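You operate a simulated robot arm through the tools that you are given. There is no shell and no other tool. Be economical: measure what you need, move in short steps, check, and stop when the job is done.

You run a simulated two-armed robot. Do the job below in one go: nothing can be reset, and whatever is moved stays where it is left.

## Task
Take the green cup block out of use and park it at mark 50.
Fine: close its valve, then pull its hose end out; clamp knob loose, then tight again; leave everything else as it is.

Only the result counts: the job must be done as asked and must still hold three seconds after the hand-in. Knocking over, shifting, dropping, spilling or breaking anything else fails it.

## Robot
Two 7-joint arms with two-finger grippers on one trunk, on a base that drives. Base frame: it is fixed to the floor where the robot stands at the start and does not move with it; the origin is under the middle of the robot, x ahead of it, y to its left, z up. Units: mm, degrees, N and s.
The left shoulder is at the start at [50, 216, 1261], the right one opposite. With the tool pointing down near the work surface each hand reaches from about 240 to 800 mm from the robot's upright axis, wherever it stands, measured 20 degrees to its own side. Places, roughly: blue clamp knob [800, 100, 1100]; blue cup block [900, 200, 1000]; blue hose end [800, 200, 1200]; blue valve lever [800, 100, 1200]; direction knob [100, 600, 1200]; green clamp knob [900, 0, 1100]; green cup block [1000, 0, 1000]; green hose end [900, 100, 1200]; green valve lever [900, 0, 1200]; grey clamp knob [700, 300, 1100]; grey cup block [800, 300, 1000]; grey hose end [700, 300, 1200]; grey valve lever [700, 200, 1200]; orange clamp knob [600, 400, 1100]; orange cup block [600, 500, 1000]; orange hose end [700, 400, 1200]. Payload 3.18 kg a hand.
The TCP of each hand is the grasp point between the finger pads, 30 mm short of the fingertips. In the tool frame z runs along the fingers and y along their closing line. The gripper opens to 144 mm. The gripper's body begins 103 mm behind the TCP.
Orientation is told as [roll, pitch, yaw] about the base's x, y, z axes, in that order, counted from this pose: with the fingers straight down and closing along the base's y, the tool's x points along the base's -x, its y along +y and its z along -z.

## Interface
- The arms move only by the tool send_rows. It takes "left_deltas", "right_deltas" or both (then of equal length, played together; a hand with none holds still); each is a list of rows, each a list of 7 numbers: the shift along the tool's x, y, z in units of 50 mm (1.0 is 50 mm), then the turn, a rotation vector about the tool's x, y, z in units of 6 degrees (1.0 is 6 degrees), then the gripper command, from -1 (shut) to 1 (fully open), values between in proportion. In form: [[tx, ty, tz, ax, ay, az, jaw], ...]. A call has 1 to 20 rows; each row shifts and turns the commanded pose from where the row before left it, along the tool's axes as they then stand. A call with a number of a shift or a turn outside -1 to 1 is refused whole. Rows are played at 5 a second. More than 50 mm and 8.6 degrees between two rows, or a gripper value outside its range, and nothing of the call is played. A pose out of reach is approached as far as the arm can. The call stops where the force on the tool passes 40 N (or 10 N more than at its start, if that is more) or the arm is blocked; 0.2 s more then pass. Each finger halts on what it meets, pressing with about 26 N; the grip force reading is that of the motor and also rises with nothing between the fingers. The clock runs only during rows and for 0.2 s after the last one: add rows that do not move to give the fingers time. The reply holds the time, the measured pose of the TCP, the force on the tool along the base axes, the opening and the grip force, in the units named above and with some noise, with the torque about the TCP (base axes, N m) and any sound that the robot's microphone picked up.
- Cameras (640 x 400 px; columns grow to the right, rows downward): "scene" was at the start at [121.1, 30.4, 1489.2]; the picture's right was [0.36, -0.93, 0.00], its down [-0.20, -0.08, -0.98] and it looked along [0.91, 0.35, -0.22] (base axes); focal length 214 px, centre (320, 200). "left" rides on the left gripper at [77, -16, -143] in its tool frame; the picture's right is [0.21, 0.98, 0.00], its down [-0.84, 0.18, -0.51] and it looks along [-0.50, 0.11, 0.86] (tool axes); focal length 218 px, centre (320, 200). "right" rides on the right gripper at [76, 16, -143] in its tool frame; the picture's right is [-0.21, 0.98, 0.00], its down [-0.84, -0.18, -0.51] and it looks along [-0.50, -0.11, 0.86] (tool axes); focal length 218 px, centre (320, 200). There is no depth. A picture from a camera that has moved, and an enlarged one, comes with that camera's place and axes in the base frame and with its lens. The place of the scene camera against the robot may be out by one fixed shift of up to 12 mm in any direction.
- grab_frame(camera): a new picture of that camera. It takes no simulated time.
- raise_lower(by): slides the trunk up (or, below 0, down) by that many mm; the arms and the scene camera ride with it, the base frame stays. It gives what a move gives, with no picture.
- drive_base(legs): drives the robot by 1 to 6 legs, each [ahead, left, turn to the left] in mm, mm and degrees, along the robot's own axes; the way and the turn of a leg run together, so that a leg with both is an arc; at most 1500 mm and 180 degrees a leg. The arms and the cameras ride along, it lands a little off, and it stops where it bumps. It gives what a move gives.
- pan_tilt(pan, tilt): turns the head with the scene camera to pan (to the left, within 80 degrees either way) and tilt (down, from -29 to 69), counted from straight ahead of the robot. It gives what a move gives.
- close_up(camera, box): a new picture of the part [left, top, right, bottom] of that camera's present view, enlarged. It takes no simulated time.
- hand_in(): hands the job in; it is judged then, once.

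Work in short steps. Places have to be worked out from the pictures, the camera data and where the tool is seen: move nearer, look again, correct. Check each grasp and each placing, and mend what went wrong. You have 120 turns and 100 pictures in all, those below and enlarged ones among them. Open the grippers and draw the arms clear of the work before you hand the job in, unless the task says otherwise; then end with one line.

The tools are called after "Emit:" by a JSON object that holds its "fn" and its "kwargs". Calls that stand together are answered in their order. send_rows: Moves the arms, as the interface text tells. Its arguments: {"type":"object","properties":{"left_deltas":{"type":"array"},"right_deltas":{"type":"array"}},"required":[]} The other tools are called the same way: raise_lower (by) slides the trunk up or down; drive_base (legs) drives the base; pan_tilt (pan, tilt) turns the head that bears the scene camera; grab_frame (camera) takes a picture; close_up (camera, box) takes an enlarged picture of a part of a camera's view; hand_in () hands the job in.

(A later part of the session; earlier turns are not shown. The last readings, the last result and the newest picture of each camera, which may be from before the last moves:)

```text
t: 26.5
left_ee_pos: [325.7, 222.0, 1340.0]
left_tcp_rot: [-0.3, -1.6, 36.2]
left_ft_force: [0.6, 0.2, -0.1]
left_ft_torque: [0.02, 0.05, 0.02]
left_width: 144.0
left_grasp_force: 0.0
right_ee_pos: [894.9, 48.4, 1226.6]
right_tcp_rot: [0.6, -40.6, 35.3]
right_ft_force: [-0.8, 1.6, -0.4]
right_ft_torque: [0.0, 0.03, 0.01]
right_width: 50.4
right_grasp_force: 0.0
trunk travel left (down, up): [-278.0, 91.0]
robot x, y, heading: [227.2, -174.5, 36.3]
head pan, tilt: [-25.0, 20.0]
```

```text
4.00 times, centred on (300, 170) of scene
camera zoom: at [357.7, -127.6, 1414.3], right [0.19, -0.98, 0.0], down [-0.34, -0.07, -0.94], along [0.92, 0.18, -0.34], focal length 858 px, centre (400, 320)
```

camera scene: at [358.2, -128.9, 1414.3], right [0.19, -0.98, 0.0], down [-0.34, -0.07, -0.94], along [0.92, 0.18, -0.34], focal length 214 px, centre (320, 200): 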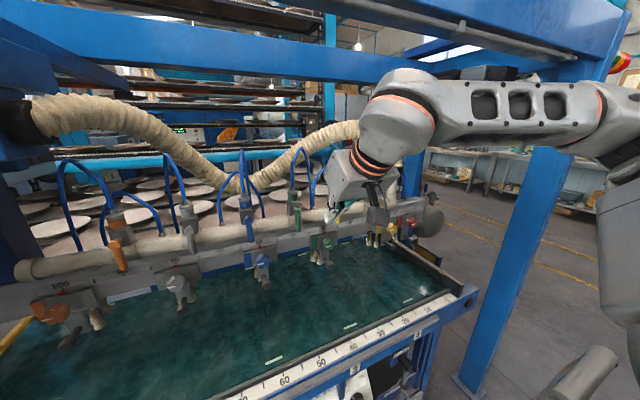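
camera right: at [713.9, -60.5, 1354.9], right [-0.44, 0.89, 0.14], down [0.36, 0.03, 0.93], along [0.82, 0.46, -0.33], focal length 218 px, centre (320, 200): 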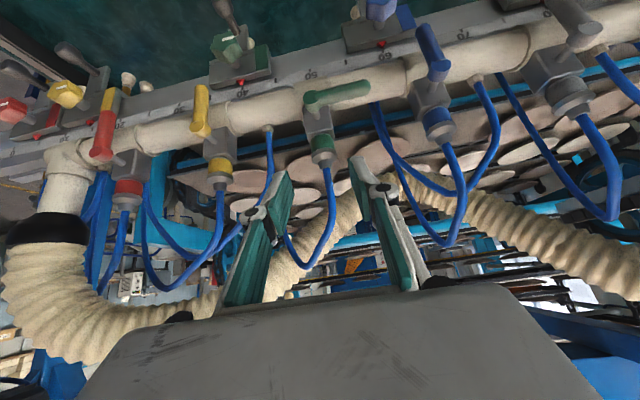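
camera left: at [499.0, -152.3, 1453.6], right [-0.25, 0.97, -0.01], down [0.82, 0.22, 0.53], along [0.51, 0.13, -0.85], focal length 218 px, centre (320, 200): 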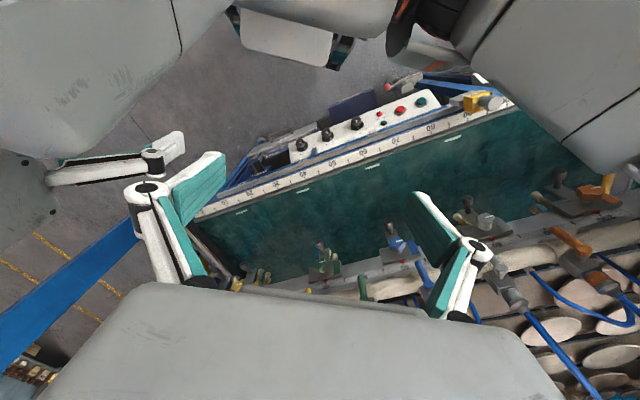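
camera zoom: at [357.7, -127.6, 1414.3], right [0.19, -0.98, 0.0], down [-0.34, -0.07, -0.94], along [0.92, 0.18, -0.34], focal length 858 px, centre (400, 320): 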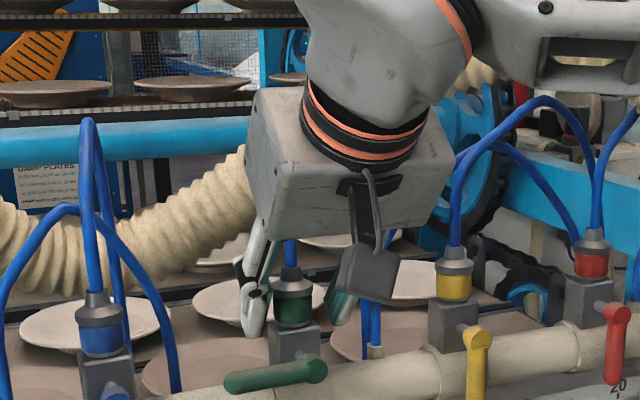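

The jaws straddle the collar, with the collar about 4 mm toward mark 60 from centre. I correct and close.

Emit:
{"fn": "send_rows", "kwargs": {"right_deltas": [[0, 0.09, 0.05, 0, 0, 0, -0.4], [0, 0, 0, 0, 0, 0, -1], [0, 0, 0, 0, 0, 0, -1]]}}

Emit:
{"fn": "close_up", "kwargs": {"camera": "right", "box": [220, 80, 420, 205]}}

```text
t: 27.3
left_ee_pos: [323.4, 219.8, 1342.0]
left_tcp_rot: [-0.2, -1.6, 36.4]
left_ft_force: [0.5, -1.3, 0.6]
left_ft_torque: [-0.02, 0.01, 0.02]
left_width: 144.0
left_grasp_force: 0.0
right_ee_pos: [890.0, 53.6, 1225.6]
right_tcp_rot: [0.6, -40.7, 35.3]
right_ft_force: [-1.6, -1.1, 2.0]
right_ft_torque: [-0.37, 0.39, 0.18]
right_width: 31.8
right_grasp_force: 44.8
trunk travel left (down, up): [-278.0, 91.0]
robot x, y, heading: [229.3, -171.7, 36.2]
head pan, tilt: [-25.0, 20.0]
```

```text
3.20 times, centred on (320, 142) of right
camera zoom: at [760.0, -22.3, 1284.0], right [-0.44, 0.89, 0.14], down [0.36, 0.03, 0.93], along [0.82, 0.46, -0.33], focal length 698 px, centre (320, 384)
```

zoom: 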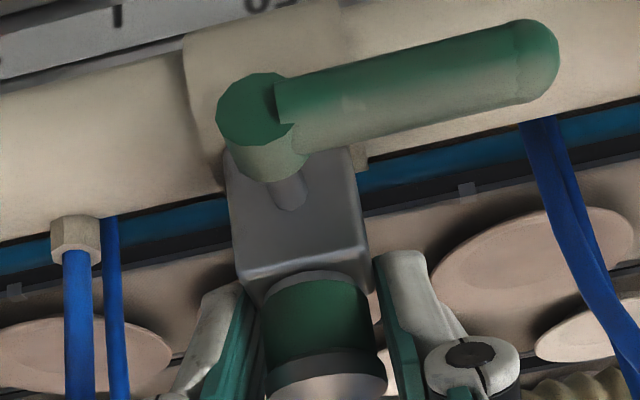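

The collar is gripped at 31.8 mm. I pull straight up.

Emit:
{"fn": "send_rows", "kwargs": {"right_deltas": [[-0.13, 0, -0.152, 0, 0, 0, -1], [-0.13, 0, -0.152, 0, 0, 0, -1], [-0.13, 0, -0.152, 0, 0, 0, -1], [-0.13, 0, -0.152, 0, 0, 0, -1]]}}

Emit:
{"fn": "close_up", "kwargs": {"camera": "right", "box": [220, 80, 420, 205]}}

```text
t: 27.9
left_ee_pos: [325.8, 221.5, 1341.3]
left_tcp_rot: [-0.2, -1.6, 36.4]
left_ft_force: [0.0, -0.8, -1.5]
left_ft_torque: [-0.01, -0.03, -0.02]
left_width: 144.1
left_grasp_force: 0.0
right_ee_pos: [892.2, 53.7, 1229.3]
right_tcp_rot: [0.1, -38.9, 35.6]
right_ft_force: [9.2, 8.6, -12.1]
right_ft_torque: [0.58, -0.88, -0.17]
right_width: 31.6
right_grasp_force: 44.9
trunk travel left (down, up): [-278.0, 91.0]
robot x, y, heading: [234.7, -169.8, 36.2]
head pan, tilt: [-25.0, 20.0]
stopped in row 2 (right hand): the force on the tool passed its limit at 43 N (the readings are from after the stop); the commanded pose is now the measured one
```

```text
3.20 times, centred on (320, 142) of right
camera zoom: at [761.9, -19.7, 1291.2], right [-0.44, 0.89, 0.13], down [0.38, 0.05, 0.92], along [0.82, 0.45, -0.36], focal length 698 px, centre (320, 384)
```

zoom: 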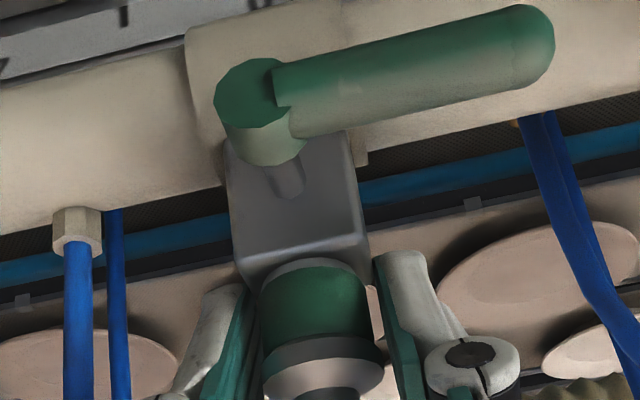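

The pull tripped the force limit before the end came free. I pull again in small steps so the force builds gently.

Emit:
{"fn": "send_rows", "kwargs": {"right_deltas": [[-0.026, 0, -0.03, 0, 0, 0, -1], [-0.026, 0, -0.03, 0, 0, 0, -1], [-0.026, 0, -0.03, 0, 0, 0, -1], [-0.026, 0, -0.03, 0, 0, 0, -1], [-0.026, 0, -0.03, 0, 0, 0, -1], [-0.026, 0, -0.03, 0, 0, 0, -1], [-0.026, 0, -0.03, 0, 0, 0, -1], [-0.026, 0, -0.03, 0, 0, 0, -1], [-0.026, 0, -0.03, 0, 0, 0, -1], [-0.026, 0, -0.03, 0, 0, 0, -1]]}}

Emit:
{"fn": "close_up", "kwargs": {"camera": "right", "box": [220, 80, 420, 205]}}

```text
t: 30.1
left_ee_pos: [326.1, 222.7, 1340.5]
left_tcp_rot: [-0.2, -1.6, 36.3]
left_ft_force: [0.3, 0.0, -0.1]
left_ft_torque: [0.0, 0.01, 0.05]
left_width: 144.1
left_grasp_force: 0.1
right_ee_pos: [891.0, 53.5, 1252.2]
right_tcp_rot: [0.2, -39.3, 35.4]
right_ft_force: [12.0, 9.2, -0.2]
right_ft_torque: [0.48, -0.66, -0.07]
right_width: 26.9
right_grasp_force: 45.2
trunk travel left (down, up): [-278.0, 91.0]
robot x, y, heading: [229.6, -170.4, 36.2]
head pan, tilt: [-25.0, 20.0]
```

```text
3.20 times, centred on (320, 142) of right
camera zoom: at [761.1, -20.7, 1313.0], right [-0.44, 0.89, 0.13], down [0.38, 0.04, 0.93], along [0.82, 0.46, -0.35], focal length 698 px, centre (320, 384)
```

zoom: 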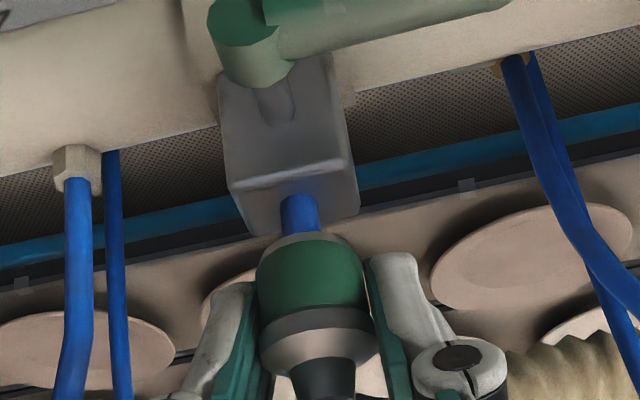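

It is sliding out: a blue spigot shows below the collar. I keep pulling slowly.

Emit:
{"fn": "send_rows", "kwargs": {"right_deltas": [[-0.039, 0, -0.046, 0, 0, 0, -1], [-0.039, 0, -0.046, 0, 0, 0, -1], [-0.039, 0, -0.046, 0, 0, 0, -1], [-0.039, 0, -0.046, 0, 0, 0, -1], [-0.039, 0, -0.046, 0, 0, 0, -1], [-0.039, 0, -0.046, 0, 0, 0, -1], [-0.039, 0, -0.046, 0, 0, 0, -1], [-0.039, 0, -0.046, 0, 0, 0, -1]]}}

Emit:
{"fn": "close_up", "kwargs": {"camera": "right", "box": [220, 80, 420, 205]}}

Emit:
{"fn": "close_up", "kwargs": {"camera": "scene", "box": [220, 100, 380, 200]}}

```text
t: 31.9
left_ee_pos: [325.3, 222.4, 1340.9]
left_tcp_rot: [-0.2, -1.5, 36.3]
left_ft_force: [-0.3, 0.7, 0.9]
left_ft_torque: [-0.01, 0.02, 0.0]
left_width: 144.2
left_grasp_force: 0.1
right_ee_pos: [891.0, 53.9, 1271.2]
right_tcp_rot: [0.2, -38.7, 35.3]
right_ft_force: [-6.0, 5.4, -28.2]
right_ft_torque: [0.02, 0.2, 0.02]
right_width: 28.3
right_grasp_force: 44.9
trunk travel left (down, up): [-278.0, 91.0]
robot x, y, heading: [234.4, -174.3, 36.1]
head pan, tilt: [-25.0, 20.0]
```

```text
3.20 times, centred on (320, 142) of right
camera zoom: at [762.2, -20.0, 1334.7], right [-0.44, 0.89, 0.13], down [0.38, 0.05, 0.92], along [0.81, 0.45, -0.36], focal length 698 px, centre (320, 384)
```

zoom: 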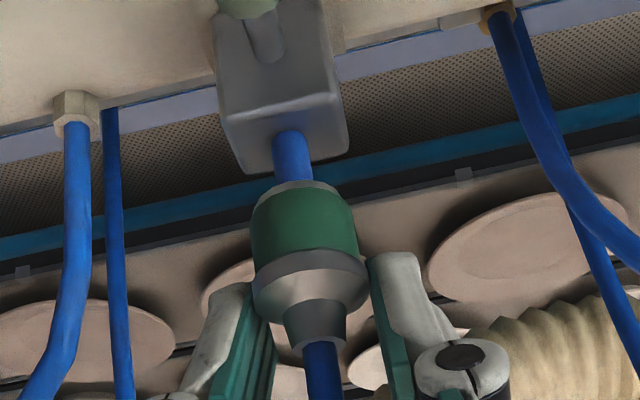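

```text
4.00 times, centred on (300, 150) of scene
camera zoom: at [358.2, -126.2, 1414.2], right [0.19, -0.98, 0.0], down [-0.34, -0.07, -0.94], along [0.92, 0.18, -0.34], focal length 858 px, centre (400, 400)
```

zoom: 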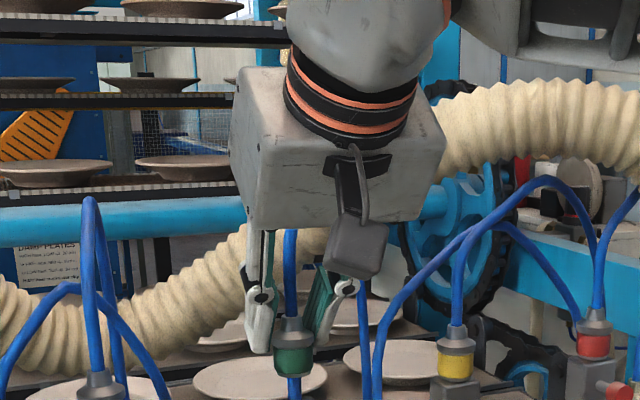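

The fingers slipped up to the cone, but the end is partly out, roughly 25 mm. I open slightly and regrip lower on the green collar.

Emit:
{"fn": "send_rows", "kwargs": {"right_deltas": [[0, 0, 0, 0, 0, 0, -0.35], [0, 0, 0, 0, 0, 0, -0.35], [0.15, 0, 0.18, 0, 0, 0, -0.35], [0.15, 0, 0.18, 0, 0, 0, -0.35], [0, 0, 0, 0, 0, 0, -0.35]]}}

Emit:
{"fn": "close_up", "kwargs": {"camera": "right", "box": [220, 80, 420, 205]}}

```text
t: 33.1
left_ee_pos: [325.4, 221.3, 1340.3]
left_tcp_rot: [-0.2, -1.6, 36.4]
left_ft_force: [0.8, -0.1, -0.7]
left_ft_torque: [-0.02, 0.03, -0.01]
left_width: 144.0
left_grasp_force: 0.1
right_ee_pos: [889.8, 52.1, 1253.2]
right_tcp_rot: [0.3, -39.3, 35.3]
right_ft_force: [-0.3, -0.2, -0.5]
right_ft_torque: [0.01, 0.01, -0.02]
right_width: 47.0
right_grasp_force: 0.1
trunk travel left (down, up): [-278.0, 91.0]
robot x, y, heading: [232.9, -173.0, 36.1]
head pan, tilt: [-25.0, 20.0]
```

```text
3.20 times, centred on (320, 142) of right
camera zoom: at [759.5, -21.2, 1314.3], right [-0.44, 0.89, 0.14], down [0.38, 0.04, 0.93], along [0.82, 0.46, -0.35], focal length 698 px, centre (320, 384)
```

zoom: 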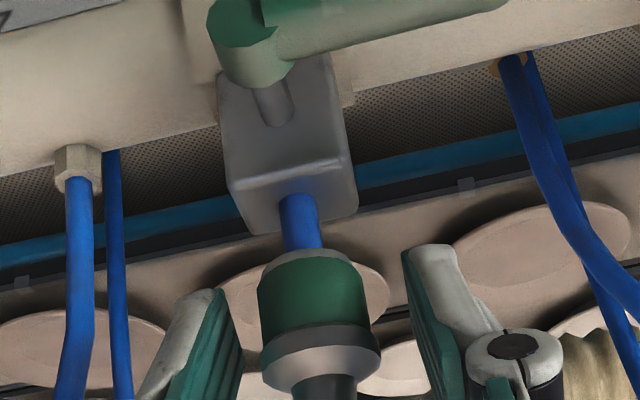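

The end stays where it was. I lower another 12 mm so the pads cover the whole collar, close, then pull slowly.

Emit:
{"fn": "send_rows", "kwargs": {"right_deltas": [[0.08, 0, 0.09, 0, 0, 0, -0.35], [0.08, 0, 0.09, 0, 0, 0, -0.35], [0, 0, 0, 0, 0, 0, -1], [0, 0, 0, 0, 0, 0, -1], [-0.026, 0, -0.03, 0, 0, 0, -1], [-0.026, 0, -0.03, 0, 0, 0, -1], [-0.026, 0, -0.03, 0, 0, 0, -1], [-0.026, 0, -0.03, 0, 0, 0, -1], [-0.026, 0, -0.03, 0, 0, 0, -1], [-0.026, 0, -0.03, 0, 0, 0, -1], [-0.026, 0, -0.03, 0, 0, 0, -1], [-0.026, 0, -0.03, 0, 0, 0, -1], [-0.026, 0, -0.03, 0, 0, 0, -1], [-0.026, 0, -0.03, 0, 0, 0, -1]]}}

Emit:
{"fn": "close_up", "kwargs": {"camera": "right", "box": [220, 80, 420, 205]}}

```text
t: 36.1
left_ee_pos: [326.6, 222.6, 1341.2]
left_tcp_rot: [-0.3, -1.5, 36.3]
left_ft_force: [-0.9, 0.3, 0.7]
left_ft_torque: [-0.03, 0.03, 0.02]
left_width: 143.6
left_grasp_force: 0.1
right_ee_pos: [891.2, 53.2, 1255.2]
right_tcp_rot: [0.4, -38.7, 35.3]
right_ft_force: [-2.0, 4.8, -32.8]
right_ft_torque: [-0.06, 0.09, -0.02]
right_width: 26.9
right_grasp_force: 44.8
trunk travel left (down, up): [-278.0, 91.0]
robot x, y, heading: [233.3, -175.1, 36.1]
head pan, tilt: [-25.0, 20.0]
```

```text
3.20 times, centred on (320, 142) of right
camera zoom: at [761.8, -20.0, 1318.4], right [-0.44, 0.89, 0.13], down [0.38, 0.05, 0.92], along [0.81, 0.45, -0.36], focal length 698 px, centre (320, 384)
```

zoom: 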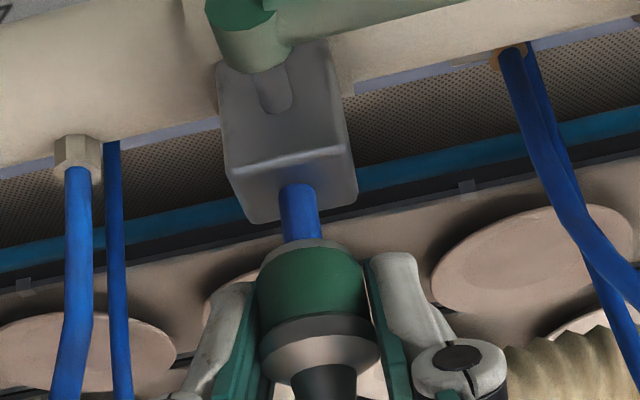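

The collar isn't rising further, while the fingers slip at about 33 N. I look closely at whether the spigot is still in the socket and what the hose is doing.

Emit:
{"fn": "close_up", "kwargs": {"camera": "right", "box": [275, 110, 355, 160]}}

Emit:
{"fn": "close_up", "kwargs": {"camera": "scene", "box": [250, 130, 330, 210]}}

```text
8.00 times, centred on (315, 135) of right
camera zoom: at [761.8, -20.0, 1318.4], right [-0.44, 0.89, 0.13], down [0.38, 0.05, 0.92], along [0.81, 0.45, -0.36], focal length 1746 px, centre (360, 720)
```

zoom: 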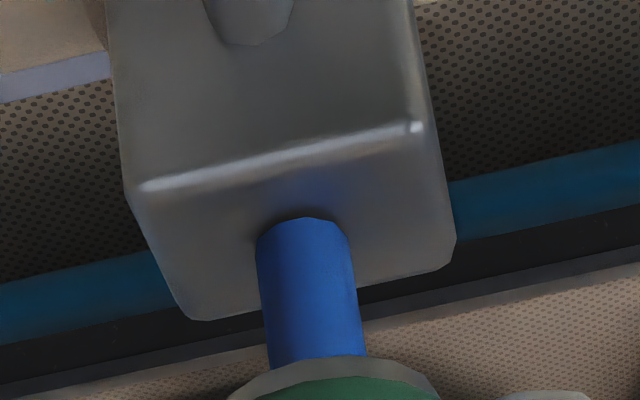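

```text
5.00 times, centred on (290, 170) of scene
camera zoom: at [359.2, -126.1, 1414.1], right [0.19, -0.98, 0.0], down [-0.34, -0.07, -0.94], along [0.92, 0.18, -0.34], focal length 1072 px, centre (470, 350)
```

zoom: 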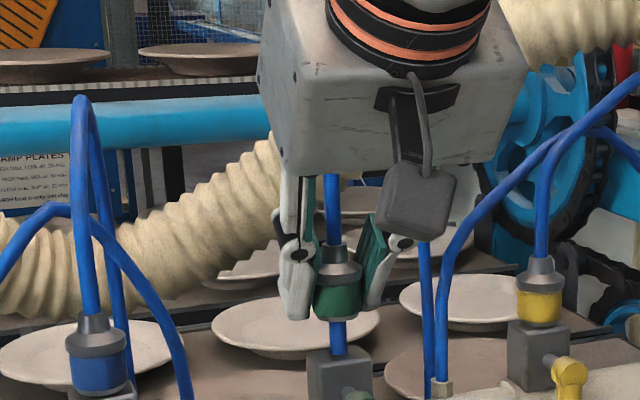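

The tube's visible end lies right at the block top, so it may be in or just out. I test with a small sideways move while gripped.

Emit:
{"fn": "send_rows", "kwargs": {"right_deltas": [[0.06, 0, -0.05, 0, 0, 0, -1], [0.06, 0, -0.05, 0, 0, 0, -1], [0, 0, 0, 0, 0, 0, -1]]}}

Emit:
{"fn": "close_up", "kwargs": {"camera": "right", "box": [275, 110, 355, 160]}}

```text
t: 36.9
left_ee_pos: [329.4, 225.2, 1339.0]
left_tcp_rot: [-0.3, -1.4, 36.3]
left_ft_force: [-0.7, 0.5, 0.2]
left_ft_torque: [0.01, 0.0, -0.01]
left_width: 144.0
left_grasp_force: 0.1
right_ee_pos: [887.9, 51.8, 1259.7]
right_tcp_rot: [0.3, -39.2, 35.4]
right_ft_force: [22.2, 19.4, -16.3]
right_ft_torque: [0.1, -0.19, 0.02]
right_width: 27.4
right_grasp_force: 44.9
trunk travel left (down, up): [-278.0, 91.0]
robot x, y, heading: [229.2, -177.0, 36.4]
head pan, tilt: [-25.0, 20.0]
```

```text
8.00 times, centred on (315, 135) of right
camera zoom: at [758.5, -22.4, 1320.5], right [-0.44, 0.89, 0.14], down [0.38, 0.04, 0.93], along [0.82, 0.45, -0.35], focal length 1746 px, centre (360, 720)
```

zoom: 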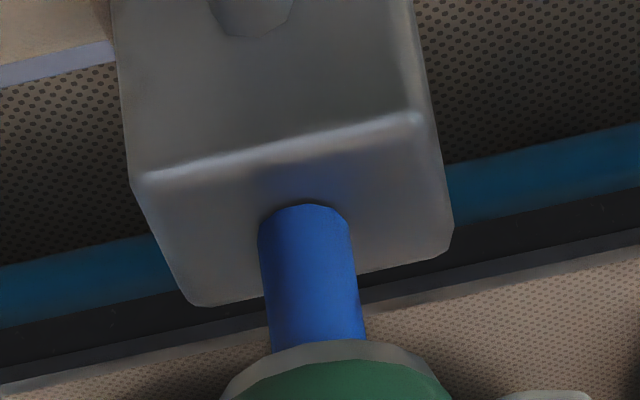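

It's still laterally guided, so it may be at the end of its travel or still seated. I relax, regrip fully on the collar, and pull again to see whether it moves at all.

Emit:
{"fn": "send_rows", "kwargs": {"right_deltas": [[-0.08, 0, 0.06, 0, 0, 0, -1], [0, 0, 0, 0, 0, 0, -0.35], [0, 0, 0, 0, 0, 0, -0.35], [0.14, 0, 0.165, 0, 0, 0, -0.35], [0.14, 0, 0.165, 0, 0, 0, -0.35], [0, 0, 0, 0, 0, 0, -1], [0, 0, 0, 0, 0, 0, -1]]}}

Emit:
{"fn": "close_up", "kwargs": {"camera": "right", "box": [220, 80, 420, 205]}}

```text
t: 38.5
left_ee_pos: [324.5, 220.1, 1341.8]
left_tcp_rot: [-0.2, -1.6, 36.3]
left_ft_force: [0.1, 0.0, -1.1]
left_ft_torque: [-0.03, 0.02, 0.01]
left_width: 144.0
left_grasp_force: 0.1
right_ee_pos: [889.4, 52.6, 1240.3]
right_tcp_rot: [0.3, -39.1, 35.3]
right_ft_force: [3.9, -2.5, -0.4]
right_ft_torque: [-0.21, 0.27, -0.03]
right_width: 26.6
right_grasp_force: 45.1
trunk travel left (down, up): [-278.0, 91.0]
robot x, y, heading: [231.9, -170.4, 36.3]
head pan, tilt: [-25.0, 20.0]
```

```text
3.20 times, centred on (320, 142) of right
camera zoom: at [757.8, -22.7, 1300.9], right [-0.44, 0.89, 0.14], down [0.38, 0.04, 0.92], along [0.82, 0.45, -0.36], focal length 698 px, centre (320, 384)
```

zoom: 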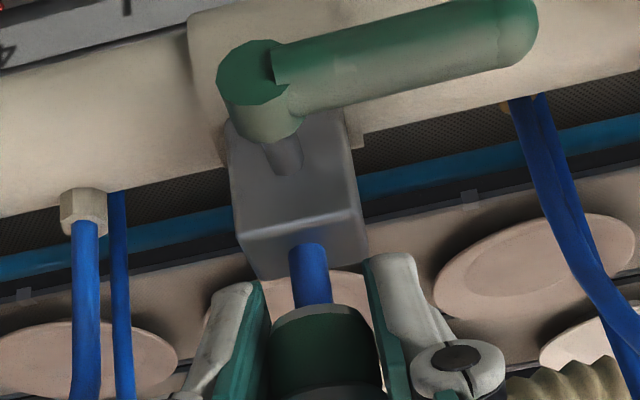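

The fingers now hold the lower collar. I pull slowly again.

Emit:
{"fn": "send_rows", "kwargs": {"right_deltas": [[-0.02, 0, -0.023, 0, 0, 0, -1], [-0.02, 0, -0.023, 0, 0, 0, -1], [-0.02, 0, -0.023, 0, 0, 0, -1], [-0.02, 0, -0.023, 0, 0, 0, -1], [-0.02, 0, -0.023, 0, 0, 0, -1], [-0.02, 0, -0.023, 0, 0, 0, -1]]}}

Emit:
{"fn": "close_up", "kwargs": {"camera": "right", "box": [220, 80, 420, 205]}}

```text
t: 39.9
left_ee_pos: [326.3, 222.5, 1341.0]
left_tcp_rot: [-0.3, -1.5, 36.3]
left_ft_force: [-0.2, -0.8, -0.2]
left_ft_torque: [-0.02, -0.01, 0.01]
left_width: 143.7
left_grasp_force: 0.0
right_ee_pos: [887.9, 50.7, 1242.9]
right_tcp_rot: [0.2, -38.7, 35.4]
right_ft_force: [-5.9, 0.7, -32.8]
right_ft_torque: [-0.15, 0.2, 0.02]
right_width: 26.9
right_grasp_force: 45.1
trunk travel left (down, up): [-278.0, 91.0]
robot x, y, heading: [228.3, -170.4, 36.2]
head pan, tilt: [-25.0, 20.0]
```

```text
3.20 times, centred on (320, 142) of right
camera zoom: at [758.6, -22.2, 1306.2], right [-0.44, 0.89, 0.13], down [0.38, 0.05, 0.92], along [0.81, 0.45, -0.36], focal length 698 px, centre (320, 384)
```

zoom: 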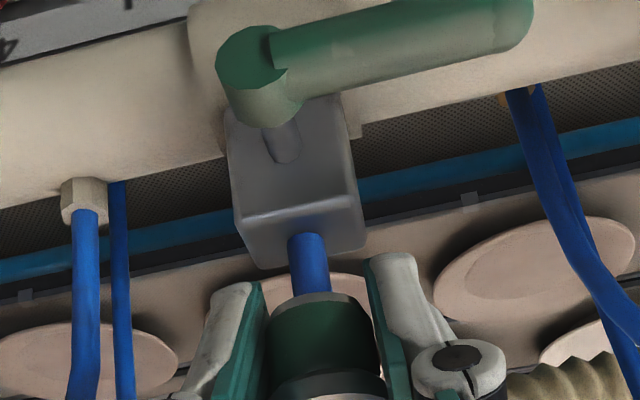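

It is stiff at 33 N with no travel. I add a little more pull to see whether it's an end stop.

Emit:
{"fn": "send_rows", "kwargs": {"right_deltas": [[-0.02, 0, -0.023, 0, 0, 0, -1], [-0.02, 0, -0.023, 0, 0, 0, -1], [-0.02, 0, -0.023, 0, 0, 0, -1], [-0.02, 0, -0.023, 0, 0, 0, -1]]}}

Emit:
{"fn": "close_up", "kwargs": {"camera": "right", "box": [220, 80, 420, 205]}}

```text
t: 40.9
left_ee_pos: [327.2, 222.5, 1340.4]
left_tcp_rot: [-0.3, -1.5, 36.3]
left_ft_force: [-0.4, -0.9, -0.2]
left_ft_torque: [0.01, -0.02, 0.0]
left_width: 144.2
left_grasp_force: 0.1
right_ee_pos: [889.4, 52.5, 1249.2]
right_tcp_rot: [0.3, -38.8, 35.4]
right_ft_force: [-4.8, 2.3, -32.9]
right_ft_torque: [-0.08, 0.06, 0.01]
right_width: 26.8
right_grasp_force: 45.1
trunk travel left (down, up): [-278.0, 91.0]
robot x, y, heading: [233.6, -174.7, 36.0]
head pan, tilt: [-25.0, 20.0]
```

```text
3.20 times, centred on (320, 142) of right
camera zoom: at [759.5, -21.7, 1312.7], right [-0.44, 0.89, 0.13], down [0.38, 0.05, 0.92], along [0.81, 0.45, -0.36], focal length 698 px, centre (320, 384)
```

zoom: 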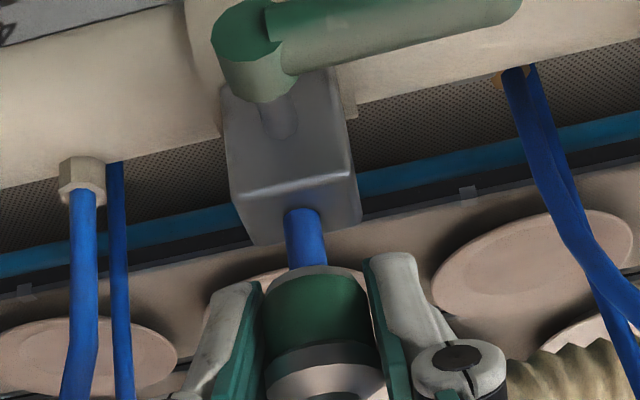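

The pads slip at 33 N while the collar stays put, though earlier it slid out under less force. That suggests it's drawn to the end of its travel. I release, back off and inspect.

Emit:
{"fn": "send_rows", "kwargs": {"right_deltas": [[0, 0, 0, 0, 0, 0, -0.3], [0, 0, 0, 0, 0, 0, -0.2], [0, 0, -0.8, 0, 0, 0, -0.2], [0.2, 0, -0.8, 0, 0, 0, -0.2], [0.6, -0.5, -0.3, 0, 0, 0, -0.2], [0.6, -0.8, 0, 0, 0, 0, -0.2]]}}

Emit:
{"fn": "close_up", "kwargs": {"camera": "scene", "box": [230, 120, 350, 220]}}

Emit:
{"fn": "grab_frame", "kwargs": {"camera": "right"}}

```text
t: 42.3
left_ee_pos: [325.4, 219.2, 1341.4]
left_tcp_rot: [-0.1, -1.7, 36.3]
left_ft_force: [1.0, -0.2, 0.2]
left_ft_torque: [0.04, 0.0, -0.02]
left_width: 144.0
left_grasp_force: 0.1
right_ee_pos: [830.5, -70.8, 1284.4]
right_tcp_rot: [0.4, -39.2, 35.4]
right_ft_force: [-0.5, -0.9, 0.2]
right_ft_torque: [0.03, 0.06, 0.05]
right_width: 57.6
right_grasp_force: 0.0
trunk travel left (down, up): [-278.0, 91.0]
robot x, y, heading: [233.1, -169.7, 36.5]
head pan, tilt: [-25.0, 20.0]
```

```text
4.00 times, centred on (290, 170) of scene
camera zoom: at [357.5, -129.7, 1414.5], right [0.19, -0.98, 0.0], down [-0.34, -0.07, -0.94], along [0.92, 0.18, -0.34], focal length 858 px, centre (440, 320)
```

zoom: 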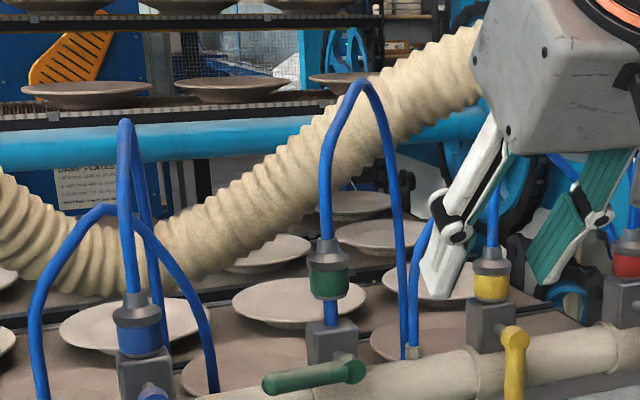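

```text
48 pictures are left
camera right: at [699.8, -144.9, 1345.9], right [-0.44, 0.89, 0.14], down [0.38, 0.04, 0.92], along [0.82, 0.46, -0.35], focal length 218 px, centre (320, 200)
```

right: 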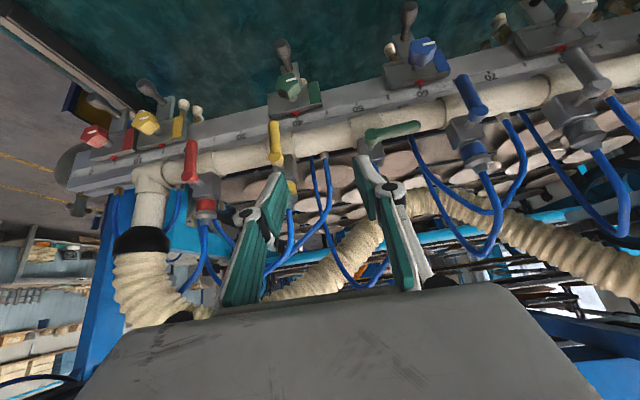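

The hose end stays up by itself about 22 mm with its hose attached, so I take it as out. Next comes the clamp knob near n 722, t 582, z 1060; I move to a pre-grasp above and in front of it.

Emit:
{"fn": "send_rows", "kwargs": {"right_deltas": [[0.357, -0.18, 0.67, 0, 0, 0, -0.1], [0.357, -0.18, 0.67, 0, 0, 0, -0.1], [0.357, -0.18, 0.67, 0, 0, 0, -0.1], [0.357, -0.18, 0.67, 0, 0, 0, -0.1]]}}

Emit:
{"fn": "grab_frame", "kwargs": {"camera": "right"}}

Emit:
{"fn": "close_up", "kwargs": {"camera": "scene", "box": [270, 140, 430, 260]}}

```text
t: 43.3
left_ee_pos: [324.1, 220.9, 1341.2]
left_tcp_rot: [-0.2, -1.6, 36.3]
left_ft_force: [1.0, -1.3, -0.4]
left_ft_torque: [-0.03, 0.05, 0.01]
left_width: 144.2
left_grasp_force: 0.1
right_ee_pos: [878.5, -81.8, 1134.1]
right_tcp_rot: [0.3, -39.2, 35.5]
right_ft_force: [-0.7, -0.1, 0.5]
right_ft_torque: [0.01, 0.01, 0.01]
right_width: 64.7
right_grasp_force: 0.1
trunk travel left (down, up): [-278.0, 91.0]
robot x, y, heading: [231.9, -170.6, 35.9]
head pan, tilt: [-25.0, 20.0]
```

```text
47 pictures are left
camera right: at [749.0, -155.9, 1196.3], right [-0.44, 0.89, 0.14], down [0.38, 0.04, 0.93], along [0.82, 0.46, -0.35], focal length 218 px, centre (320, 200)
```

right: 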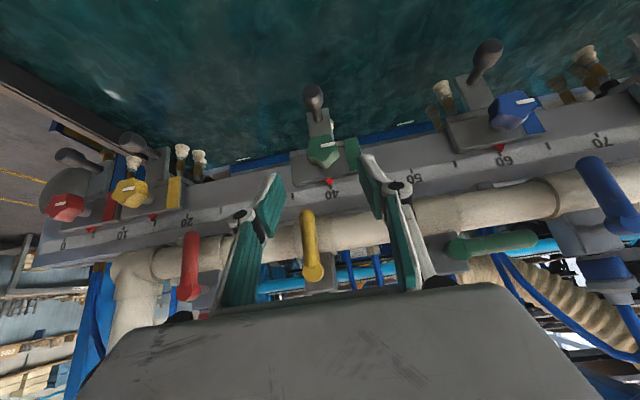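

```text
3.33 times, centred on (350, 200) of scene
camera zoom: at [357.2, -127.8, 1414.4], right [0.19, -0.98, 0.0], down [-0.34, -0.07, -0.94], along [0.92, 0.18, -0.34], focal length 715 px, centre (220, 200)
```

zoom: 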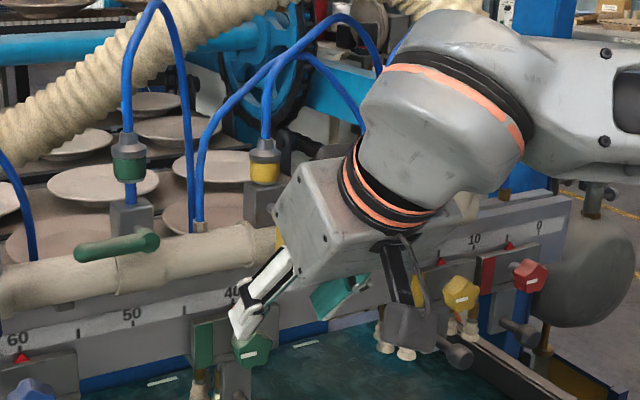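

The wrist view puts the knob at about (929,-43,1060), and the yellow lever clears the fingers. I pre-rotate the hand 30° clockwise about the knob axis before gripping, to have room to turn counter-clockwise.

Emit:
{"fn": "send_rows", "kwargs": {"right_deltas": [[0, -0.155, 0, -0.775, 0, 0.632, -0.1], [0, -0.155, 0, -0.775, 0, 0.632, -0.1], [0, -0.155, 0, -0.775, 0, 0.632, -0.1], [0, -0.155, 0, -0.775, 0, 0.632, -0.1], [0, -0.155, 0, -0.775, 0, 0.632, -0.1]]}}

Emit:
{"fn": "grab_frame", "kwargs": {"camera": "right"}}

```text
t: 44.5
left_ee_pos: [324.4, 220.3, 1340.7]
left_tcp_rot: [-0.2, -1.7, 36.3]
left_ft_force: [0.8, 0.2, 0.5]
left_ft_torque: [0.03, 0.0, 0.05]
left_width: 144.1
left_grasp_force: 0.2
right_ee_pos: [899.6, -112.6, 1124.8]
right_tcp_rot: [37.0, -33.2, 13.1]
right_ft_force: [-0.6, 0.5, -0.8]
right_ft_torque: [0.0, 0.02, 0.04]
right_width: 64.7
right_grasp_force: 0.1
trunk travel left (down, up): [-278.0, 91.0]
robot x, y, heading: [229.5, -175.7, 36.1]
head pan, tilt: [-25.0, 20.0]
```

```text
45 pictures are left
camera right: at [788.3, -213.4, 1186.3], right [-0.32, 0.73, 0.61], down [0.63, -0.31, 0.71], along [0.71, 0.61, -0.36], focal length 218 px, centre (320, 200)
```

right: 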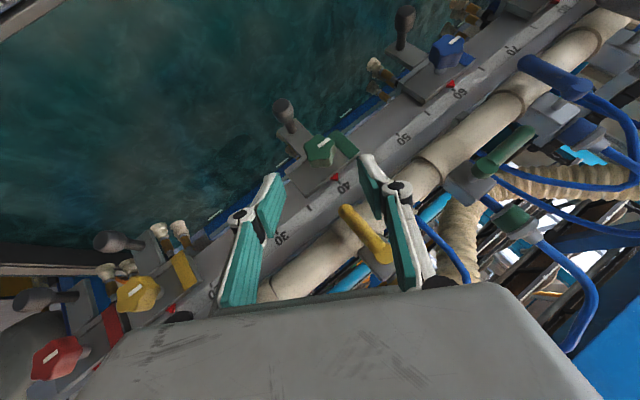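

Clearances hold. I advance along the tool axis onto the knob.

Emit:
{"fn": "send_rows", "kwargs": {"right_deltas": [[0, 0, 0.5, 0, 0, 0, -0.2], [0, 0, 0.5, 0, 0, 0, -0.2], [0, 0, 0.5, 0, 0, 0, -0.2]]}}

Emit:
{"fn": "close_up", "kwargs": {"camera": "right", "box": [220, 90, 420, 215]}}

Emit:
{"fn": "close_up", "kwargs": {"camera": "scene", "box": [270, 160, 430, 260]}}

```text
t: 45.3
left_ee_pos: [325.6, 221.3, 1340.8]
left_tcp_rot: [-0.3, -1.6, 36.3]
left_ft_force: [0.6, -0.6, 0.4]
left_ft_torque: [-0.02, 0.02, 0.0]
left_width: 144.2
left_grasp_force: 0.0
right_ee_pos: [918.8, -60.3, 1075.1]
right_tcp_rot: [36.9, -33.1, 13.1]
right_ft_force: [-0.3, -0.9, 0.3]
right_ft_torque: [0.0, 0.02, 0.03]
right_width: 57.5
right_grasp_force: 0.0
trunk travel left (down, up): [-278.0, 91.0]
robot x, y, heading: [236.2, -171.3, 35.8]
head pan, tilt: [-25.0, 20.0]
```

```text
3.20 times, centred on (320, 152) of right
camera zoom: at [809.1, -160.8, 1136.9], right [-0.32, 0.73, 0.61], down [0.63, -0.31, 0.71], along [0.71, 0.61, -0.36], focal length 698 px, centre (320, 352)
```

zoom: 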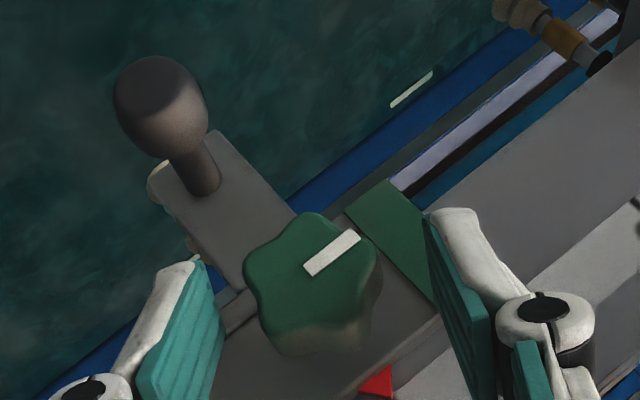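

```text
4.00 times, centred on (350, 210) of scene
camera zoom: at [357.2, -127.2, 1414.4], right [0.19, -0.98, 0.0], down [-0.34, -0.07, -0.94], along [0.92, 0.18, -0.34], focal length 858 px, centre (200, 160)
```

zoom: 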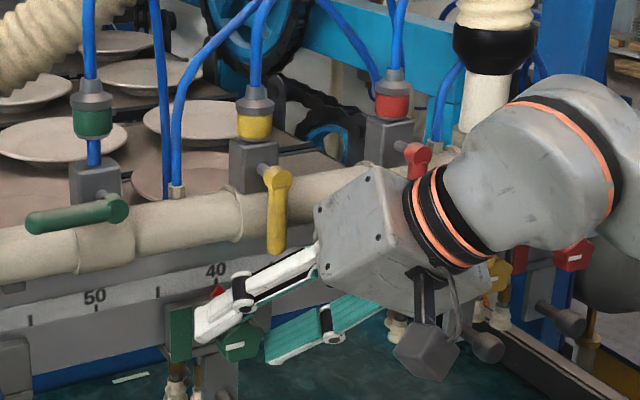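

The knob sits well centred between the fingers. I close on it and turn it counter-clockwise, slowly at first.

Emit:
{"fn": "send_rows", "kwargs": {"right_deltas": [[0, 0, 0.04, 0, 0, 0, -0.6], [0, 0, 0, 0, 0, 0, -1], [0, 0, 0, 0, 0, 0, -1], [0, 0.015, 0, 0.39, 0, -0.316, -1], [0, 0.015, 0, 0.39, 0, -0.316, -1], [0, 0.015, 0, 0.39, 0, -0.316, -1], [0, 0.015, 0, 0.39, 0, -0.316, -1], [0, 0.015, 0, 0.39, 0, -0.316, -1], [0, 0.015, 0, 0.39, 0, -0.316, -1]]}}

Emit:
{"fn": "close_up", "kwargs": {"camera": "right", "box": [220, 90, 420, 215]}}

```text
t: 47.3
left_ee_pos: [322.8, 220.0, 1342.2]
left_tcp_rot: [-0.2, -1.9, 36.3]
left_ft_force: [-0.2, -0.5, 0.2]
left_ft_torque: [0.0, 0.0, -0.02]
left_width: 144.0
left_grasp_force: 0.0
right_ee_pos: [916.5, -55.5, 1076.6]
right_tcp_rot: [15.4, -38.2, 25.8]
right_ft_force: [-13.8, -15.7, 4.4]
right_ft_torque: [-0.25, 0.18, 0.04]
right_width: 35.6
right_grasp_force: 45.0
trunk travel left (down, up): [-278.0, 91.0]
robot x, y, heading: [232.0, -172.9, 36.3]
head pan, tilt: [-25.0, 20.0]
```

```text
3.20 times, centred on (320, 152) of right
camera zoom: at [794.2, -140.5, 1140.8], right [-0.41, 0.85, 0.33], down [0.49, -0.11, 0.87], along [0.77, 0.52, -0.37], focal length 698 px, centre (320, 352)
```

zoom: 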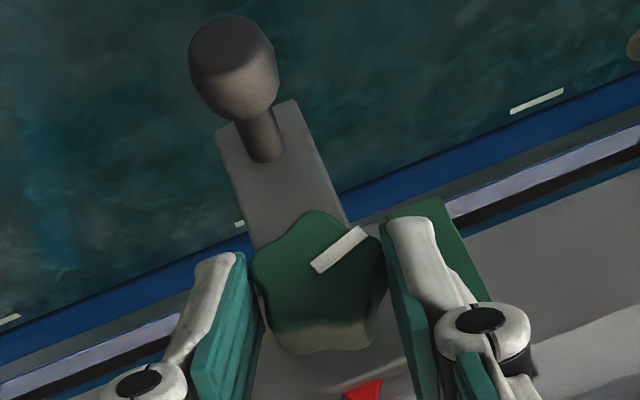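

The knob turns with the hand, about 18° so far, but the hand is being pushed outward by about 20 N. I back off a few mm while turning on.

Emit:
{"fn": "send_rows", "kwargs": {"right_deltas": [[0.04, 0.02, -0.032, 0.5, 0, -0.41, -1], [0.02, 0.02, -0.016, 0.5, 0, -0.41, -1], [0.01, 0.02, -0.008, 0.5, 0, -0.41, -1], [0, 0.02, 0, 0.5, 0, -0.41, -1], [0, 0.02, 0, 0.5, 0, -0.41, -1], [0, 0.02, 0, 0.5, 0, -0.41, -1], [0, 0.02, 0, 0.5, 0, -0.41, -1], [0, 0.02, 0, 0.5, 0, -0.41, -1]]}}

Emit:
{"fn": "close_up", "kwargs": {"camera": "right", "box": [220, 90, 420, 215]}}

```text
t: 49.1
left_ee_pos: [324.1, 223.2, 1339.5]
left_tcp_rot: [-0.3, -1.6, 36.4]
left_ft_force: [0.0, 0.4, 0.4]
left_ft_torque: [0.0, 0.0, -0.02]
left_width: 144.0
left_grasp_force: 0.1
right_ee_pos: [911.8, -46.9, 1076.2]
right_tcp_rot: [-23.9, -36.7, 50.7]
right_ft_force: [0.6, 18.1, 1.2]
right_ft_torque: [0.41, -0.16, 0.4]
right_width: 35.6
right_grasp_force: 44.1
trunk travel left (down, up): [-278.0, 91.0]
robot x, y, heading: [228.7, -172.2, 36.3]
head pan, tilt: [-25.0, 20.0]
```

```text
3.20 times, centred on (320, 152) of right
camera zoom: at [769.3, -105.8, 1129.4], right [-0.43, 0.88, -0.19], down [0.19, 0.3, 0.93], along [0.88, 0.37, -0.3], focal length 698 px, centre (320, 352)
```

zoom: 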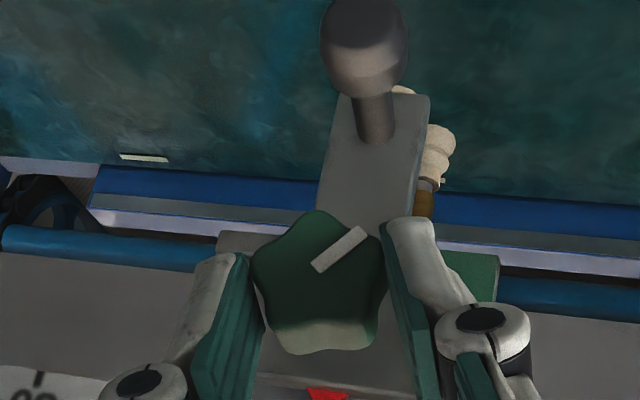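

Mark and hand turned together about 50° in all. I continue another 24° counter-clockwise, easing left against the side load.

Emit:
{"fn": "send_rows", "kwargs": {"right_deltas": [[0, 0.06, 0, 0.5, 0, -0.41, -1], [0, 0.05, 0, 0.5, 0, -0.41, -1], [0, 0.03, 0, 0.5, 0, -0.41, -1], [0, 0.03, 0, 0.5, 0, -0.41, -1], [0, 0.03, 0, 0.5, 0, -0.41, -1], [0, 0.03, 0, 0.5, 0, -0.41, -1]]}}

Emit:
{"fn": "close_up", "kwargs": {"camera": "right", "box": [220, 90, 420, 215]}}

Emit:
{"fn": "close_up", "kwargs": {"camera": "scene", "box": [270, 160, 430, 260]}}

```text
t: 50.5
left_ee_pos: [325.4, 220.9, 1341.4]
left_tcp_rot: [-0.2, -1.6, 36.3]
left_ft_force: [0.2, -0.1, 0.1]
left_ft_torque: [-0.02, -0.04, 0.0]
left_width: 144.1
left_grasp_force: 0.1
right_ee_pos: [907.2, -41.7, 1071.8]
right_tcp_rot: [-49.7, -28.0, 64.4]
right_ft_force: [17.2, 7.2, 15.5]
right_ft_torque: [-0.02, -0.52, 0.0]
right_width: 35.7
right_grasp_force: 44.7
trunk travel left (down, up): [-278.0, 91.0]
robot x, y, heading: [230.4, -174.2, 36.2]
head pan, tilt: [-25.0, 20.0]
```

```text
3.20 times, centred on (320, 152) of right
camera zoom: at [754.1, -85.0, 1106.2], right [-0.34, 0.76, -0.56], down [-0.02, 0.59, 0.81], along [0.94, 0.28, -0.19], focal length 698 px, centre (320, 352)
```

zoom: 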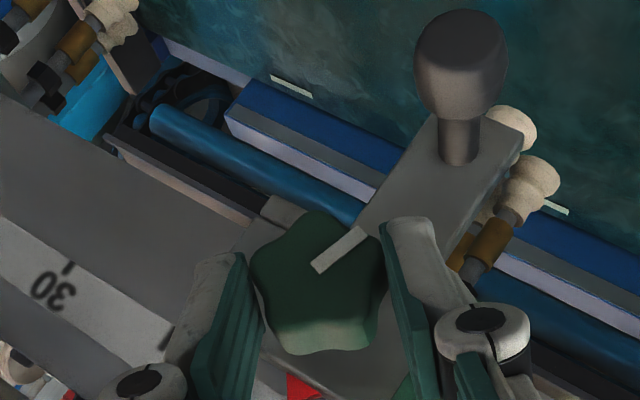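

```text
4.00 times, centred on (350, 210) of scene
camera zoom: at [357.4, -127.2, 1414.5], right [0.19, -0.98, 0.0], down [-0.34, -0.07, -0.94], along [0.92, 0.18, -0.34], focal length 858 px, centre (200, 160)
```

zoom: 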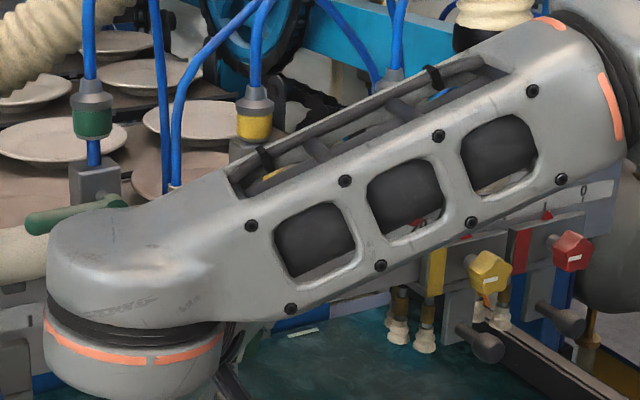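

The knob has turned about 75°, so the clamp should be loose. Keeping the grip, I try a 15 mm slide toward mark 50.

Emit:
{"fn": "send_rows", "kwargs": {"right_deltas": [[-0.042, 0.074, -0.052, 0, 0, 0, -1], [-0.042, 0.074, -0.052, 0, 0, 0, -1], [-0.042, 0.074, -0.052, 0, 0, 0, -1], [-0.042, 0.074, -0.052, 0, 0, 0, -1], [0, 0, 0, 0, 0, 0, -1]]}}

Emit:
{"fn": "grab_frame", "kwargs": {"camera": "right"}}

```text
t: 51.0
left_ee_pos: [327.3, 221.1, 1341.4]
left_tcp_rot: [-0.2, -1.5, 36.3]
left_ft_force: [-0.5, 0.2, 0.2]
left_ft_torque: [-0.04, -0.03, 0.0]
left_width: 144.1
left_grasp_force: 0.0
right_ee_pos: [906.1, -39.8, 1070.7]
right_tcp_rot: [-49.9, -28.1, 63.8]
right_ft_force: [8.6, -5.4, 0.4]
right_ft_torque: [0.06, -0.34, 0.59]
right_width: 35.7
right_grasp_force: 44.7
trunk travel left (down, up): [-278.0, 91.0]
robot x, y, heading: [228.9, -172.0, 35.9]
head pan, tilt: [-25.0, 20.0]
stopped in row 2 (right hand): the force on the tool passed its limit at 43 N (the readings are from after the stop); the commanded pose is now the measured one
```

```text
38 pictures are left
camera right: at [753.0, -82.7, 1105.7], right [-0.33, 0.76, -0.56], down [-0.01, 0.59, 0.81], along [0.94, 0.27, -0.18], focal length 218 px, centre (320, 200)
```

right: 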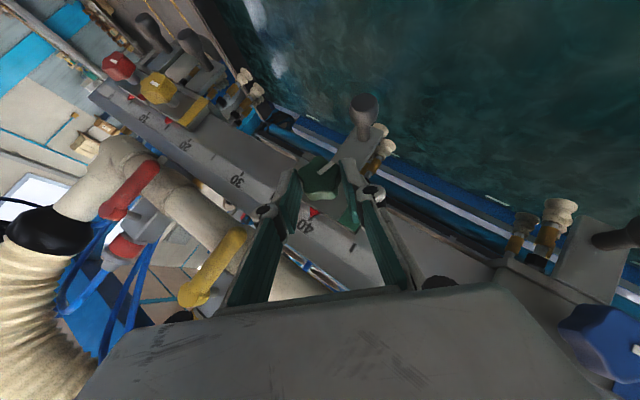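

The slide met 43 N, so I check whether the pointer moved at all.

Emit:
{"fn": "close_up", "kwargs": {"camera": "right", "box": [270, 160, 370, 240]}}

```text
5.00 times, centred on (320, 200) of right
camera zoom: at [753.0, -82.7, 1105.7], right [-0.33, 0.76, -0.56], down [-0.01, 0.59, 0.81], along [0.94, 0.27, -0.18], focal length 1091 px, centre (320, 200)
```

zoom: 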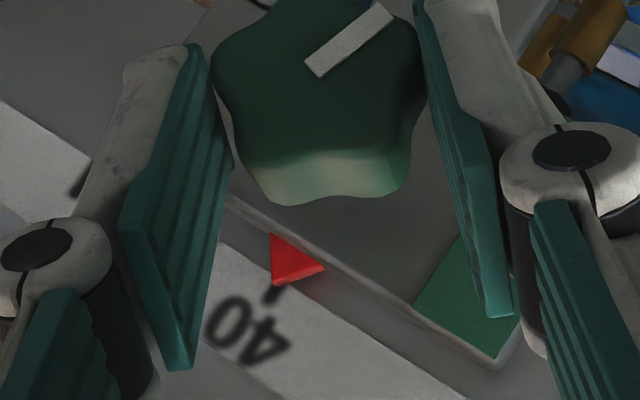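

It's still exactly at 40, so more loosening is needed. I open, swing the hand back clockwise around the knob, and regrip.

Emit:
{"fn": "send_rows", "kwargs": {"right_deltas": [[0, 0, 0, 0, 0, 0, -0.15], [0.09, -0.05, -0.076, 0, 0, 0, -0.15], [0, -0.03, 0, -0.775, 0, 0.632, -0.15], [0, -0.03, 0, -0.775, 0, 0.632, -0.15], [0, -0.03, 0, -0.775, 0, 0.632, -0.15], [0, -0.03, 0, -0.775, 0, 0.632, -0.15], [0, -0.03, 0, -0.775, 0, 0.632, -0.15], [0, -0.03, 0, -0.775, 0, 0.632, -0.15], [0, -0.03, 0, -0.775, 0, 0.632, -0.15], [0, -0.03, 0, -0.775, 0, 0.632, -0.15], [0, -0.03, 0, -0.775, 0, 0.632, -0.15], [0, -0.03, 0, -0.775, 0, 0.632, -0.15], [0, -0.03, 0, -0.775, 0, 0.632, -0.15], [0, -0.03, 0, -0.775, 0, 0.632, -0.15]]}}

Emit:
{"fn": "close_up", "kwargs": {"camera": "right", "box": [220, 90, 420, 215]}}

```text
t: 54.0
left_ee_pos: [326.4, 219.7, 1340.6]
left_tcp_rot: [-0.2, -1.7, 36.2]
left_ft_force: [0.0, -0.8, 0.3]
left_ft_torque: [0.05, -0.01, 0.02]
left_width: 143.9
left_grasp_force: 0.1
right_ee_pos: [910.1, -58.5, 1078.3]
right_tcp_rot: [36.4, -33.7, 13.0]
right_ft_force: [-0.8, -0.4, 0.0]
right_ft_torque: [-0.01, -0.01, 0.01]
right_width: 61.3
right_grasp_force: 0.0
trunk travel left (down, up): [-278.0, 91.0]
robot x, y, heading: [234.3, -175.1, 36.5]
head pan, tilt: [-25.0, 20.0]
```

```text
3.20 times, centred on (320, 152) of right
camera zoom: at [798.5, -158.6, 1138.5], right [-0.32, 0.73, 0.6], down [0.62, -0.31, 0.72], along [0.71, 0.6, -0.35], focal length 698 px, centre (320, 352)
```

zoom: 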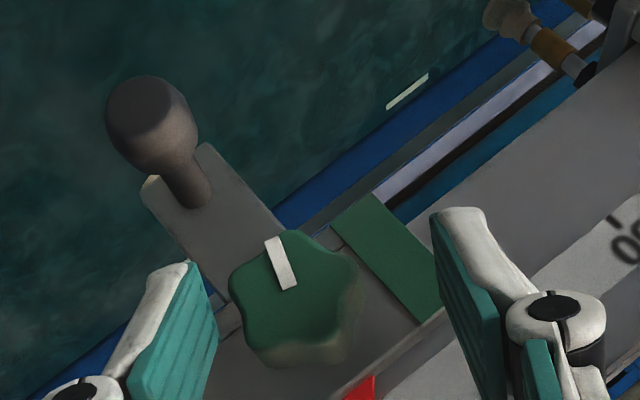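

The knob has really turned about 72°. I recentre, take 12° more backswing, re-advance, grip, and turn another ~84° counter-clockwise.

Emit:
{"fn": "send_rows", "kwargs": {"right_deltas": [[0, -0.13, 0, 0, 0, 0, -0.15], [0, -0.03, 0, -0.775, 0, 0.632, -0.15], [0, -0.03, 0, -0.775, 0, 0.632, -0.15], [-0.07, 0, 0.057, 0, 0, 0, -0.2], [0, 0, 0, 0, 0, 0, -0.7], [0, 0, 0, 0, 0, 0, -1], [0, 0, 0, 0, 0, 0, -1], [0, 0.015, 0, 0.39, 0, -0.316, -1], [0, 0.015, 0, 0.39, 0, -0.316, -1], [0, 0.015, 0, 0.39, 0, -0.316, -1], [0, 0.015, 0, 0.39, 0, -0.316, -1]]}}

Emit:
{"fn": "close_up", "kwargs": {"camera": "right", "box": [220, 90, 420, 215]}}

```text
t: 56.4
left_ee_pos: [326.7, 221.2, 1341.8]
left_tcp_rot: [-0.1, -1.5, 36.2]
left_ft_force: [-1.0, 0.1, 0.9]
left_ft_torque: [0.01, 0.03, -0.01]
left_width: 144.0
left_grasp_force: 0.0
right_ee_pos: [917.4, -60.3, 1073.2]
right_tcp_rot: [36.2, -33.5, 13.3]
right_ft_force: [0.8, -2.9, -18.0]
right_ft_torque: [0.11, -0.52, 0.22]
right_width: 35.5
right_grasp_force: 44.4
trunk travel left (down, up): [-278.0, 91.0]
robot x, y, heading: [230.3, -170.0, 36.3]
head pan, tilt: [-25.0, 20.0]
```

```text
3.20 times, centred on (320, 152) of right
camera zoom: at [805.2, -160.4, 1135.0], right [-0.32, 0.74, 0.6], down [0.62, -0.31, 0.72], along [0.71, 0.6, -0.36], focal length 698 px, centre (320, 352)
```

zoom: 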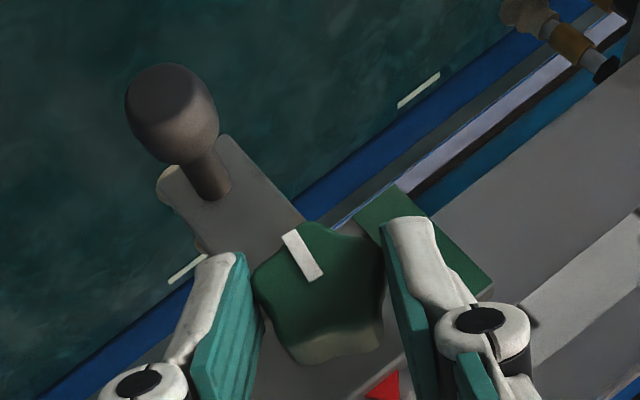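

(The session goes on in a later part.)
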